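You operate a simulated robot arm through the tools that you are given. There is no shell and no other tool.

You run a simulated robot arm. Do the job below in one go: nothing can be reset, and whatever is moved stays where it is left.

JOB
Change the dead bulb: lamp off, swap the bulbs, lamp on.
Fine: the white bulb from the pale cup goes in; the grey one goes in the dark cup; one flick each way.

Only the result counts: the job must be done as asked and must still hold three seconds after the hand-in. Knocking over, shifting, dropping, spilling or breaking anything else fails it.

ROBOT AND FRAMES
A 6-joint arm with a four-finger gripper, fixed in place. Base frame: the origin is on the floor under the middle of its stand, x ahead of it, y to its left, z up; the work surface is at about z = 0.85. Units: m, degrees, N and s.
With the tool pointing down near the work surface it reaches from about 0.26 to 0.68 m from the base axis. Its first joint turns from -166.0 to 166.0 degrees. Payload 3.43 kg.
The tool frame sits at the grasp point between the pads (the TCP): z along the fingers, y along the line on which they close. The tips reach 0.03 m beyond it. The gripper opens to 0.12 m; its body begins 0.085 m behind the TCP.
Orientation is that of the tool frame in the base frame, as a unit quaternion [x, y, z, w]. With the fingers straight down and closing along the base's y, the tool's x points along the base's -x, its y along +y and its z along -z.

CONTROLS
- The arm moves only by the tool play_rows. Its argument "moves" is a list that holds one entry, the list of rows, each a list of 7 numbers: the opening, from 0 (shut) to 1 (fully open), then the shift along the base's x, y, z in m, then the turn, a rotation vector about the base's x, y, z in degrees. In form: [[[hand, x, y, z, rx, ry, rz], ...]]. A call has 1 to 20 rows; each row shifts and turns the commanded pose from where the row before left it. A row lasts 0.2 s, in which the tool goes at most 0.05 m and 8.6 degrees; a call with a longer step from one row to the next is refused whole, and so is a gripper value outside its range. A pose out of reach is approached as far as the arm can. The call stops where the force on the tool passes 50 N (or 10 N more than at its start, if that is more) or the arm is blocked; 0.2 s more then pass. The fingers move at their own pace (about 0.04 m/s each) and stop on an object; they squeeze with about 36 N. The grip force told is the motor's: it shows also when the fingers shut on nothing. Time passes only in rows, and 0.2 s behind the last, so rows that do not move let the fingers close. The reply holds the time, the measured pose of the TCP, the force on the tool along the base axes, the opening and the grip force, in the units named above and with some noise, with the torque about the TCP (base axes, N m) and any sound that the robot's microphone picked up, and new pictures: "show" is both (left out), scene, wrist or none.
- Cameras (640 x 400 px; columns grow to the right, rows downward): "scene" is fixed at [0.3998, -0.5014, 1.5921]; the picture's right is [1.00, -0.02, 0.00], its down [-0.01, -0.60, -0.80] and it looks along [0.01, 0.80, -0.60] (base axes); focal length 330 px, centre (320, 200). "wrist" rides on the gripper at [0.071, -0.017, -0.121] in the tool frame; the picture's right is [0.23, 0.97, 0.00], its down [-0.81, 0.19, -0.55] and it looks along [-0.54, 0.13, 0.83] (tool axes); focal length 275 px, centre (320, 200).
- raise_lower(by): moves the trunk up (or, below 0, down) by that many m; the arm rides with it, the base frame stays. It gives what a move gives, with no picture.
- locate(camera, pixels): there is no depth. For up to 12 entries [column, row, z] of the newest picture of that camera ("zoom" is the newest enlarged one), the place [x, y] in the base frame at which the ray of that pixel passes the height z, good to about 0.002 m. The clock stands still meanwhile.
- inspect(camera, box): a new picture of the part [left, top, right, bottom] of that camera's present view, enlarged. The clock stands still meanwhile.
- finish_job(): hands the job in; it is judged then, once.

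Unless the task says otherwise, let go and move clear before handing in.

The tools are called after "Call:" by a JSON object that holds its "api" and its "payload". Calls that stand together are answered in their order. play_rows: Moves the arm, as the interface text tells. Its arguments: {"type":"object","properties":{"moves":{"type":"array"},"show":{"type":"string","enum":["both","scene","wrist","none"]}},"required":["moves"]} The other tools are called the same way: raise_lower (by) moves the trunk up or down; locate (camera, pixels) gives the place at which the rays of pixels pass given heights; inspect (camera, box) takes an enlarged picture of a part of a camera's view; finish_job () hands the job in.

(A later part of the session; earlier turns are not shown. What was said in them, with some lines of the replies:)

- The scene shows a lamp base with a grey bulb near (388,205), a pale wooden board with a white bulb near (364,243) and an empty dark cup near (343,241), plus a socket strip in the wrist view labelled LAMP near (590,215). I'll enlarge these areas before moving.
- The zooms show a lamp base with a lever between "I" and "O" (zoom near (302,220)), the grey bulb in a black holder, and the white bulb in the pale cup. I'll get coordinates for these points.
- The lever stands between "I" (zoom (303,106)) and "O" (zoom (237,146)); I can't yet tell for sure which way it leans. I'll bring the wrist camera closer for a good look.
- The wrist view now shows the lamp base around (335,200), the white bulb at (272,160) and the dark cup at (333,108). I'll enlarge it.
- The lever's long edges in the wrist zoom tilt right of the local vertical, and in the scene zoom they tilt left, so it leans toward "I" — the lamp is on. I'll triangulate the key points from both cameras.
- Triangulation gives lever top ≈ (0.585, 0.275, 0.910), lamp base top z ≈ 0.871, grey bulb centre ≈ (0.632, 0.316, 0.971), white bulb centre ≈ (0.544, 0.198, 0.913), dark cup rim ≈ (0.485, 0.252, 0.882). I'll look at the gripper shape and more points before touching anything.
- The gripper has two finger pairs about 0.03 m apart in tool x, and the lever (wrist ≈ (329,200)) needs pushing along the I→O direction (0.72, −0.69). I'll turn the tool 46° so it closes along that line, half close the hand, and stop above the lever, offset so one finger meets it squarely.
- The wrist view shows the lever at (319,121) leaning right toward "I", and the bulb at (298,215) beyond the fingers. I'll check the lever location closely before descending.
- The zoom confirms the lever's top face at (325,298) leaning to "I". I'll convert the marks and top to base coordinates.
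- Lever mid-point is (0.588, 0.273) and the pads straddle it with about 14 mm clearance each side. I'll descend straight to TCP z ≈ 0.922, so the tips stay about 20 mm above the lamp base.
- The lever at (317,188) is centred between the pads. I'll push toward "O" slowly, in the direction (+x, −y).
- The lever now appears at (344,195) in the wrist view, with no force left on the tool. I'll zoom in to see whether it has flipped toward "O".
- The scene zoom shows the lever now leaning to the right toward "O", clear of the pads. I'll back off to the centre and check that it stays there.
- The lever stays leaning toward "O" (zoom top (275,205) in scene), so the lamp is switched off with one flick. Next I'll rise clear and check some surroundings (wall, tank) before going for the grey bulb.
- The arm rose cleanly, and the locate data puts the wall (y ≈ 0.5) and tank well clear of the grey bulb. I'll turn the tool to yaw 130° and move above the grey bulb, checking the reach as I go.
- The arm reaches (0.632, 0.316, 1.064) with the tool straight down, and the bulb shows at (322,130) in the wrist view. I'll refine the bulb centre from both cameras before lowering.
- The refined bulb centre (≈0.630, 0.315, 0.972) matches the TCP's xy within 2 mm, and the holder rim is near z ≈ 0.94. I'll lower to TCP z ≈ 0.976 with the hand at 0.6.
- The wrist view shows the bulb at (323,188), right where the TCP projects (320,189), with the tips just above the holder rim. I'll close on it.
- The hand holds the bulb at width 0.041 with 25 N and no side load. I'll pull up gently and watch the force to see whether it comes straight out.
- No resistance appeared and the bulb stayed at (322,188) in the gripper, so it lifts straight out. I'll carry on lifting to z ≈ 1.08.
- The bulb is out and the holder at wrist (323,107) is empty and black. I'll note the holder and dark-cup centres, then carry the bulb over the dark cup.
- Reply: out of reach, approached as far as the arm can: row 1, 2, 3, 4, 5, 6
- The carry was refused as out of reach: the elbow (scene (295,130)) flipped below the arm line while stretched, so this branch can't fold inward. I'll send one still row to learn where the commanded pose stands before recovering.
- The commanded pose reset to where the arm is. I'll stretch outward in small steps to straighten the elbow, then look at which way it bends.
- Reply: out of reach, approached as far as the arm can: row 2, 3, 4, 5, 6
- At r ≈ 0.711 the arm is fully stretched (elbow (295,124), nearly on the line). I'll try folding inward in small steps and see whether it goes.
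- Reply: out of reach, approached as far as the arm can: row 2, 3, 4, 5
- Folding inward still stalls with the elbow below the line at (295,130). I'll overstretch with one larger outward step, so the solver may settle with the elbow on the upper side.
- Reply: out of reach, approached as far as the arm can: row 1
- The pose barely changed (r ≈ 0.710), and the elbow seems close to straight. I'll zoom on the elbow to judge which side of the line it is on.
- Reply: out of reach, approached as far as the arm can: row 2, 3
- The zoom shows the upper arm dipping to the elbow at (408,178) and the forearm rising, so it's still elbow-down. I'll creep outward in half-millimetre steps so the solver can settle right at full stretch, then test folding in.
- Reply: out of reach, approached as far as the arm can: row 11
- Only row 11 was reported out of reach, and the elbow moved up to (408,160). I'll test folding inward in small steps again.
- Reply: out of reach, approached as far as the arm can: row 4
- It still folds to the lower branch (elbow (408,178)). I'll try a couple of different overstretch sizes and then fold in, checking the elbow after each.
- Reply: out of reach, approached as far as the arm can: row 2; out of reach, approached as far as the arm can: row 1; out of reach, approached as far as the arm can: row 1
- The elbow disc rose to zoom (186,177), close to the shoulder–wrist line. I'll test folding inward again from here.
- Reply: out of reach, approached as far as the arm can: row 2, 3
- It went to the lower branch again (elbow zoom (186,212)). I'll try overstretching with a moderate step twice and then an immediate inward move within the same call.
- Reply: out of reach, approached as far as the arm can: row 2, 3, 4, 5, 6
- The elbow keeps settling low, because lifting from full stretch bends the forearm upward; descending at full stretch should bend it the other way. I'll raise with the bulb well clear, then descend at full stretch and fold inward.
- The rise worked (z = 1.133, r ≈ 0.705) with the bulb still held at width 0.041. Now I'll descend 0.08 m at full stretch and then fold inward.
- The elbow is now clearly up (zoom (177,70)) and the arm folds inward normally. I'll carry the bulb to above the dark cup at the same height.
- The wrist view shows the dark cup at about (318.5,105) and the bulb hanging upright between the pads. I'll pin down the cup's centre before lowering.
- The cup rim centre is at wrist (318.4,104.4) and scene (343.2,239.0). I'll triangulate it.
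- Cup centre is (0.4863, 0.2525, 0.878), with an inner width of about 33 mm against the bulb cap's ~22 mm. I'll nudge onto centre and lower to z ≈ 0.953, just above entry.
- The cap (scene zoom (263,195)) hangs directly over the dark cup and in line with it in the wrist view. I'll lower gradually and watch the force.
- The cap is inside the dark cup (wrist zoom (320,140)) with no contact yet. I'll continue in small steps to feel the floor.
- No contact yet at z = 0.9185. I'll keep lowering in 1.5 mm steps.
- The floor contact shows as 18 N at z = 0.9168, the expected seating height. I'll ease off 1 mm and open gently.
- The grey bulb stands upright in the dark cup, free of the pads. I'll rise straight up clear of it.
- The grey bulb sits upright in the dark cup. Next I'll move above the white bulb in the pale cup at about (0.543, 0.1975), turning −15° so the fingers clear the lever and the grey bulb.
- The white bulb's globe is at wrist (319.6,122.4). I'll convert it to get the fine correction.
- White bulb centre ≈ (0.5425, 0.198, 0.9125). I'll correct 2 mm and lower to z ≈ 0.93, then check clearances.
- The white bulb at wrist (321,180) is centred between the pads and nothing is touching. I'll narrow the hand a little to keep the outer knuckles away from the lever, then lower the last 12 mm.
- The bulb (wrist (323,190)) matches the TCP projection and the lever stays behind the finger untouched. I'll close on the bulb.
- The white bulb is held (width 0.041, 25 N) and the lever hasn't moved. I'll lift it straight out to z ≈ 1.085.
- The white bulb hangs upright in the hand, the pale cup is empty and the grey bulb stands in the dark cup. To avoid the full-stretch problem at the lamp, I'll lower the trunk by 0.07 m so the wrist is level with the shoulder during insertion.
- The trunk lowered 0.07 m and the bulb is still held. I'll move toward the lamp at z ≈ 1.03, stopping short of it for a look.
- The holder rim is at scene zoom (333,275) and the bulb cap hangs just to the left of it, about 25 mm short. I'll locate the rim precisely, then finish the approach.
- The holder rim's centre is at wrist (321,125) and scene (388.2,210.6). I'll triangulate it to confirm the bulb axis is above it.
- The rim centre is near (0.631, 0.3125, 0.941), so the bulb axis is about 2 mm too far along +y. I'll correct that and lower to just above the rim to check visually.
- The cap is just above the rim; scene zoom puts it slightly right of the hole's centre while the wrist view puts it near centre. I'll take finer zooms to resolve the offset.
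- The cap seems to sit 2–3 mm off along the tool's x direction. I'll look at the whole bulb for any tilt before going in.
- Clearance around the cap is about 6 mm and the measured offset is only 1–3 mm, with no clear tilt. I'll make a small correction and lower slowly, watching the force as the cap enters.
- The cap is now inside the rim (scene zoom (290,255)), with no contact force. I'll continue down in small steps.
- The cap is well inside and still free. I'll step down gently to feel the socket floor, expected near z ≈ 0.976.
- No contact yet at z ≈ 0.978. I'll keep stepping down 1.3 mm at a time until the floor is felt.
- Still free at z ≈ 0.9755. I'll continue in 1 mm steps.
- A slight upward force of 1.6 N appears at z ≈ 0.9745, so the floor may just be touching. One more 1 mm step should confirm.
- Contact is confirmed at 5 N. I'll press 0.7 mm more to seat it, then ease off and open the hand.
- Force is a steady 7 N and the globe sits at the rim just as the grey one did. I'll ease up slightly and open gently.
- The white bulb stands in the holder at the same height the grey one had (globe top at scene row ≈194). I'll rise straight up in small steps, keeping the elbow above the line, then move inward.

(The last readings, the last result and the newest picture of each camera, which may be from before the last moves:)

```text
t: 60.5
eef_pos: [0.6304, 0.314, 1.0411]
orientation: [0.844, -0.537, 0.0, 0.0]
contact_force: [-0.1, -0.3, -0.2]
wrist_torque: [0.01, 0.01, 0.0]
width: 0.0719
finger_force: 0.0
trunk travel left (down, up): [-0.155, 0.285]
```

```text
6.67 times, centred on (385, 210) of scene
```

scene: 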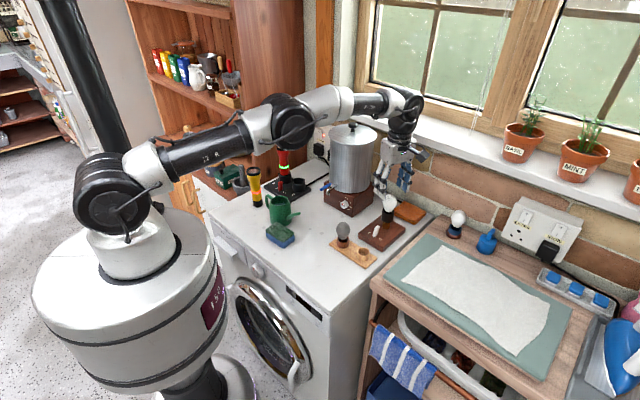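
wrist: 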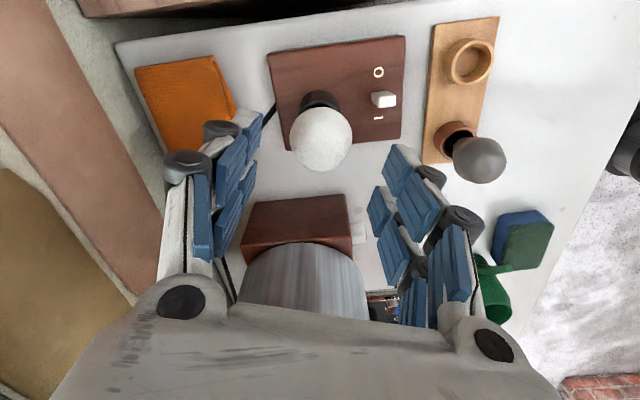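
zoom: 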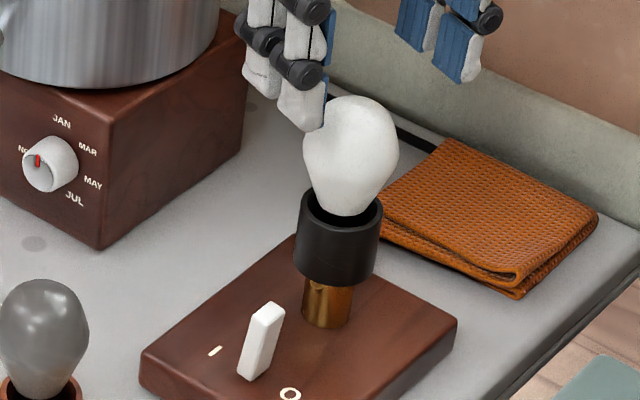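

The white bulb stands upright in the lamp and the lever still leans to "O". I'll move inward and turn back to yaw 46° above the lever, half closing the hand.

Call:
{"api": "play_rows", "payload": {"moves": [[[0.6, -0.0056, -0.0058, 0.006, 0, 0, -7.67], [0.6, -0.0056, -0.0058, 0.006, 0, 0, -7.67], [0.6, -0.0056, -0.0058, 0.004, 0, 0, -7.67], [0.6, -0.0056, -0.0058, 0, 0, 0, -7.67], [0.6, -0.0056, -0.0058, 0, 0, 0, -7.67], [0.45, -0.0056, -0.0058, 0, 0, 0, -7.67], [0.45, -0.0056, -0.0058, 0, 0, 0, -7.67], [0.45, -0.0056, -0.0058, 0, 0, 0, -7.67], [0.45, -0.0056, -0.0058, 0, 0, 0, -7.67], [0.45, 0, 0, 0, 0, 0, 0]]], "show": "both"}}

Call:
{"api": "inspect", "payload": {"camera": "wrist", "box": [260, 60, 380, 220]}}

Call:
{"api": "inspect", "payload": {"camera": "scene", "box": [340, 160, 420, 260]}}

```text
t: 62.7
eef_pos: [0.5799, 0.2612, 1.0573]
orientation: [-0.39, 0.921, 0.0, 0.0]
contact_force: [0.9, -0.4, 1.2]
wrist_torque: [0.01, 0.01, -0.01]
width: 0.054
finger_force: 0.1
trunk travel left (down, up): [-0.155, 0.285]
```

scene: 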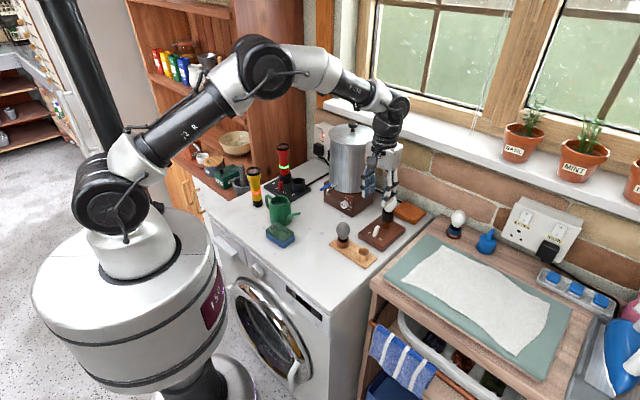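
wrist: 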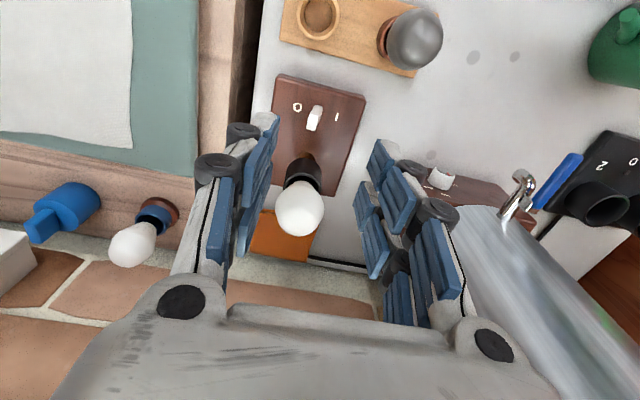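

```text
2.50 times, centred on (320, 140) of wrist
```

zoom: 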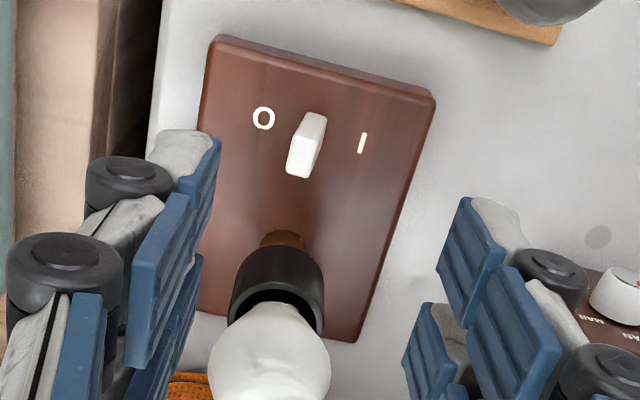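

```text
4.00 times, centred on (380, 210) of scene
```

zoom: 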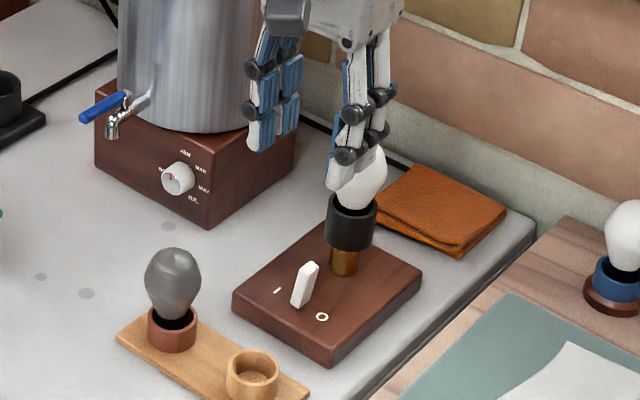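

The tool is back above the lever, which leans to "O" (wrist zoom (308,145)). I'll confirm the marks' coordinates haven't shifted.

Call:
{"api": "locate", "payload": {"camera": "wrist", "pixels": [[297.2, 107.6, 0.871], [336.8, 117.2, 0.871], [312, 127, 0.91]]}}

```text
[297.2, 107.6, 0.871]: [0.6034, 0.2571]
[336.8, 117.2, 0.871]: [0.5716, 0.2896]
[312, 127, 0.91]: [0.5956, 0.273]
```

The lamp base hasn't moved (marks at the same coordinates as before). I'll descend straight to z ≈ 0.923 with the pads straddling the lever.

Call:
{"api": "play_rows", "payload": {"moves": [[[0.45, -0.0012, 0.0005, -0.027, 0, 0, 0], [0.45, 0, 0, -0.027, 0, 0, 0], [0.45, 0, 0, -0.027, 0, 0, 0], [0.45, 0, 0, -0.027, 0, 0, 0], [0.45, 0, 0, -0.026, 0, 0, 0], [0.45, 0, 0, 0, 0, 0, 0]]], "show": "both"}}

Call:
{"api": "inspect", "payload": {"camera": "wrist", "box": [220, 100, 440, 320]}}

```text
t: 64.1
eef_pos: [0.5807, 0.2629, 0.9239]
orientation: [-0.391, 0.92, 0.001, 0.0]
contact_force: [-0.6, -0.1, -0.1]
wrist_torque: [-0.02, 0.0, 0.0]
width: 0.054
finger_force: 0.1
trunk travel left (down, up): [-0.155, 0.285]
```

scene: 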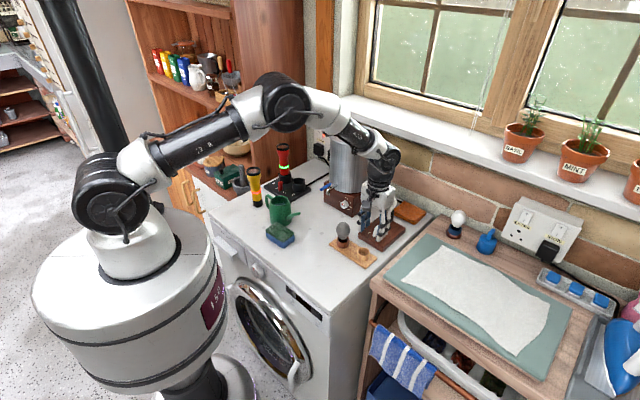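
wrist: 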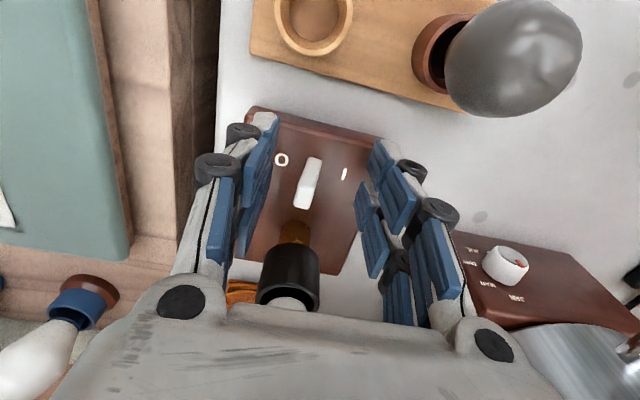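

```text
1.82 times, centred on (330, 210) of wrist
```

zoom: 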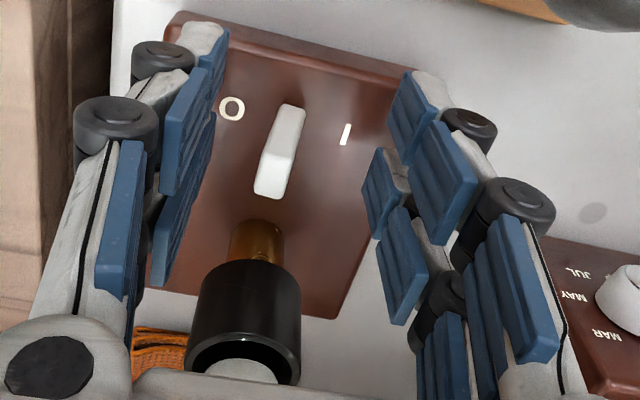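

The lever (zoom (280,155)) sits between the pads with clear gaps. I'll push it toward "I" slowly with the O-side finger.

Call:
{"api": "play_rows", "payload": {"moves": [[[0.45, -0.0035, 0.0035, 0, 0, 0, 0], [0.45, -0.0035, 0.0035, 0, 0, 0, 0], [0.45, -0.0035, 0.0035, 0, 0, 0, 0], [0.45, -0.0028, 0.0028, 0, 0, 0, 0], [0.45, -0.0028, 0.0028, 0, 0, 0, 0], [0.45, -0.0028, 0.0028, 0, 0, 0, 0]]], "show": "both"}}

Call:
{"api": "inspect", "payload": {"camera": "wrist", "box": [200, 100, 420, 320]}}

Call:
{"api": "inspect", "payload": {"camera": "scene", "box": [350, 185, 420, 260]}}

```text
t: 65.5
eef_pos: [0.5612, 0.2796, 0.9234]
orientation: [-0.39, 0.921, 0.001, 0.0]
contact_force: [7.2, -4.9, -3.6]
wrist_torque: [-0.13, -0.1, -0.19]
width: 0.0583
finger_force: 3.8
trunk travel left (down, up): [-0.155, 0.285]
```

scene: 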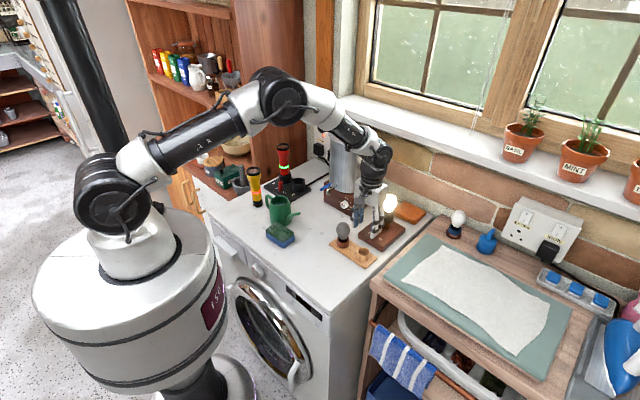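
wrist: 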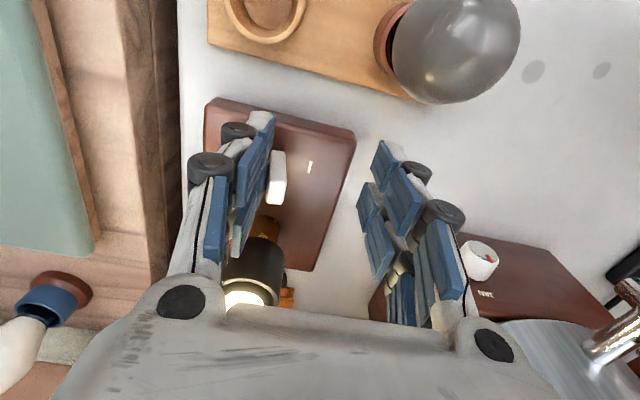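

```text
1.82 times, centred on (310, 210) of wrist
```

zoom: 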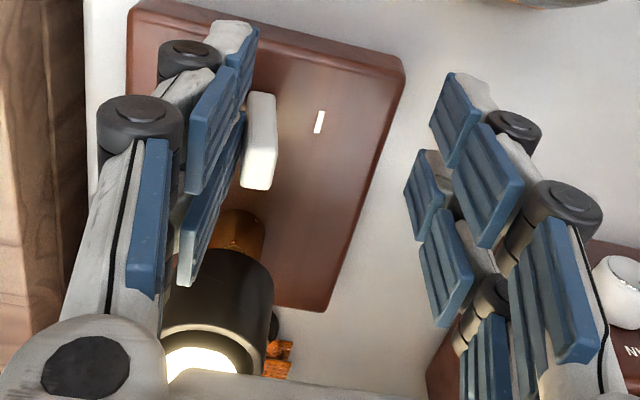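

```text
5.33 times, centred on (385, 222) of scene
```

zoom: 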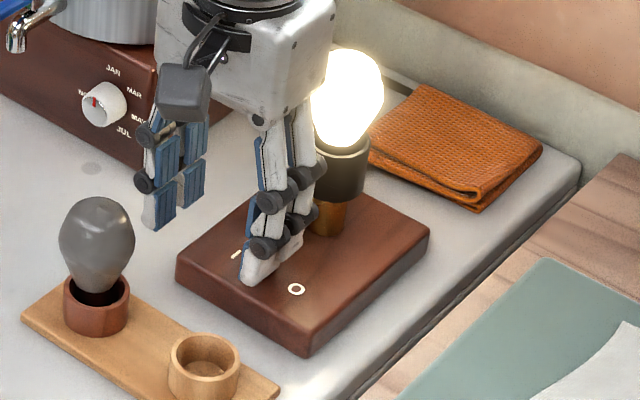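

The bulb lights up, and the finger reads about 8.7 N against the lever. Before moving further I'll check that the lamp base hasn't slid and see how the lever stands.

Call:
{"api": "inspect", "payload": {"camera": "wrist", "box": [250, 130, 330, 220]}}

Call:
{"api": "inspect", "payload": {"camera": "scene", "box": [360, 215, 400, 250]}}

Call:
{"api": "locate", "payload": {"camera": "wrist", "pixels": [[308.9, 167.1, 0.871]]}}

```text
4.44 times, centred on (290, 175) of wrist
```

zoom: 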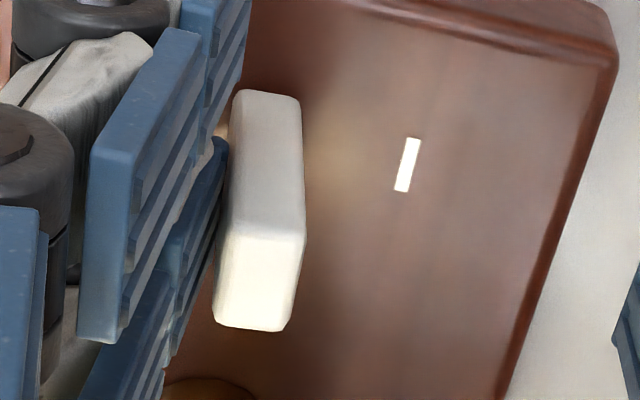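

```text
11.43 times, centred on (380, 232) of scene
```

zoom: 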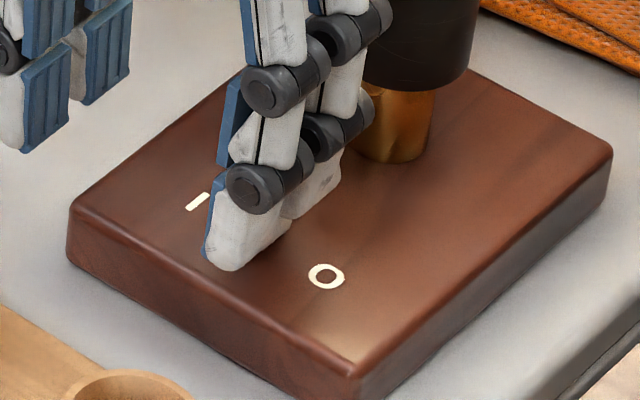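

```text
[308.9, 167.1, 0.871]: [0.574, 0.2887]
```

The marks are at exactly the same pixels as before, so the base hasn't moved, and the lever now leans to "I" against its stop. I'll back the finger off to the middle and check the lamp stays lit.

Call:
{"api": "play_rows", "payload": {"moves": [[[0.45, 0.003, -0.003, 0, 0, 0, 0], [0.45, 0.0035, -0.0035, 0, 0, 0, 0], [0.45, 0.0035, -0.0035, 0, 0, 0, 0], [0.45, 0.002, -0.002, 0, 0, 0, 0], [0.45, 0, 0, 0, 0, 0, 0]]], "show": "both"}}

Call:
{"api": "inspect", "payload": {"camera": "wrist", "box": [250, 130, 370, 250]}}

Call:
{"api": "inspect", "payload": {"camera": "scene", "box": [350, 185, 420, 260]}}

```text
t: 66.7
eef_pos: [0.5724, 0.2696, 0.9223]
orientation: [-0.391, 0.92, 0.0, 0.0]
contact_force: [0.2, -1.0, -0.1]
wrist_torque: [0.01, -0.02, 0.02]
width: 0.0537
finger_force: 0.0
trunk travel left (down, up): [-0.155, 0.285]
```

scene: 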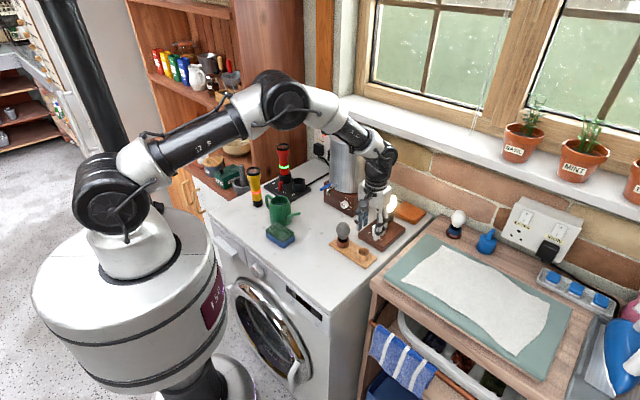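
wrist: 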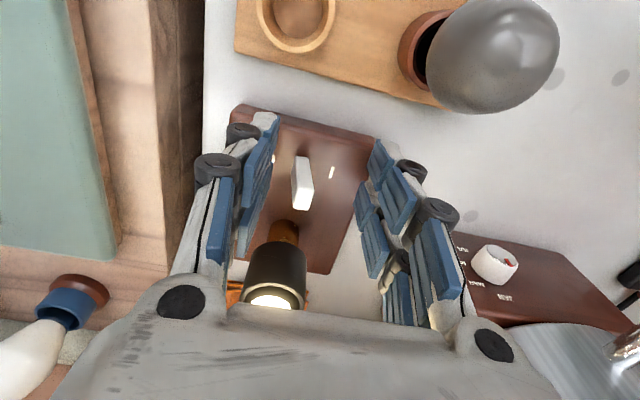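

```text
3.33 times, centred on (310, 190) of wrist
```

zoom: 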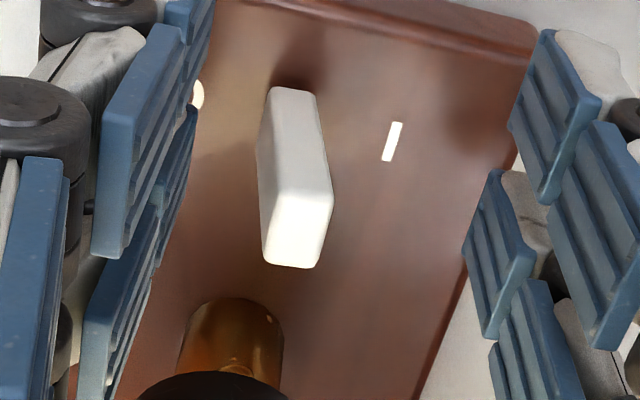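

```text
5.33 times, centred on (385, 222) of scene
```

zoom: 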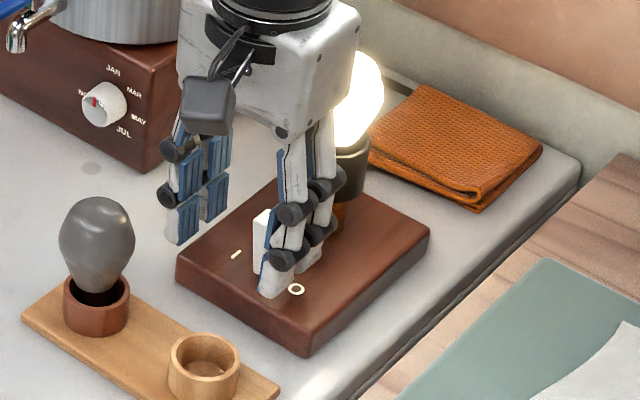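

The lamp stays lit and the lever leans to "I" with nothing touching it. I'll rise straight up and retreat to a clear position.

Call:
{"api": "play_rows", "payload": {"moves": [[[0.45, 0, 0, 0.02, 0, 0, 0], [0.45, 0, 0, 0.03, 0, 0, 0], [0.45, 0, 0, 0.035, 0, 0, 0], [0.45, 0, 0, 0.035, 0, 0, 0], [0.45, 0, 0, 0.035, 0, 0, 0], [0.45, -0.02, -0.01, 0.02, 0, 0, 0], [0.45, -0.03, -0.015, 0.01, 0, 0, 0], [0.45, -0.03, -0.015, 0, 0, 0, 0], [0.45, -0.03, -0.015, 0, 0, 0, 0], [0.45, 0, 0, 0, 0, 0, 0]]], "show": "both"}}

Call:
{"api": "inspect", "payload": {"camera": "scene", "box": [310, 160, 430, 270]}}

Call:
{"api": "inspect", "payload": {"camera": "scene", "box": [180, 120, 420, 280]}}

```text
t: 68.9
eef_pos: [0.4617, 0.2142, 1.1082]
orientation: [-0.391, 0.921, 0.001, 0.0]
contact_force: [0.7, 0.5, 0.5]
wrist_torque: [0.01, -0.01, -0.06]
width: 0.0537
finger_force: 0.1
trunk travel left (down, up): [-0.155, 0.285]
```

scene: 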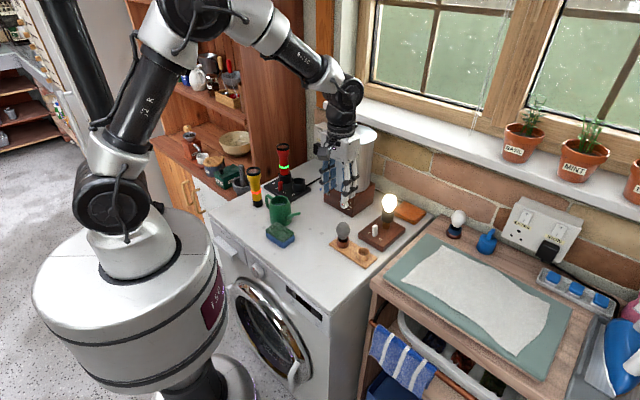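
wrist: 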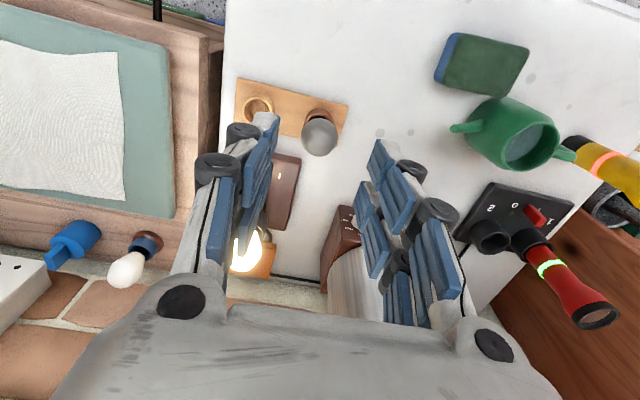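

```text
3.64 times, centred on (370, 215) of scene
```

zoom: 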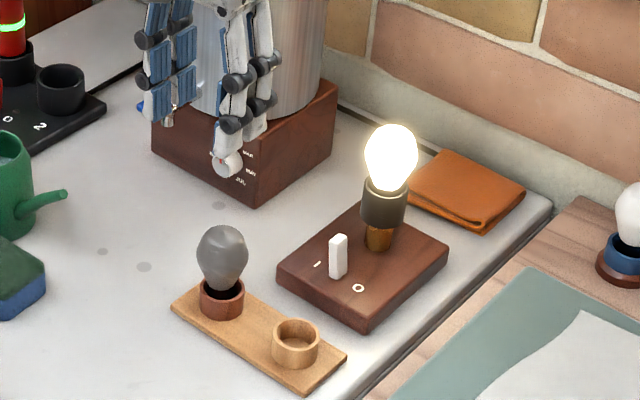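

```text
2.50 times, centred on (300, 200) of scene
```

zoom: 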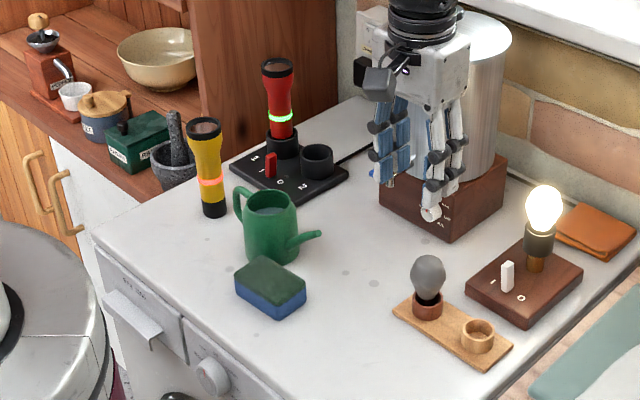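

The white bulb is lit in the lamp with the lever on "I" (scene zoom (338,255)). The grey bulb stands in the dark cup, the pale cup is empty, and the hand is clear, so I'm handing the job in.

Call:
{"api": "finish_job", "payload": {}}

```text
The job is handed in.
```

The bulb is changed. The white bulb from the pale cup is in the lamp and lit, and the grey bulb is standing upright in the dark cup. I have handed the job in, but no verdict came back.

- **Switch:** I flicked the lever once to "O" before the swap and once back to "I" after it. It stayed at "I" once the hand backed off.
- **Arm trouble:** After I lifted the grey bulb out, the elbow bent the wrong way at full stretch and the arm could not fold inward. It took several small moves in the air above the lamp to free it. The bulb stayed in the grip and nothing was touched.
- **Trunk:** I lowered the trunk 0.07 m to reach the lamp more safely with the white bulb, and it is still at that height.
- **Surroundings:** The lamp base did not move under the lever push, going by its marks in the camera picture. Nothing else nearby looked disturbed in the last pictures. The hand is clear.
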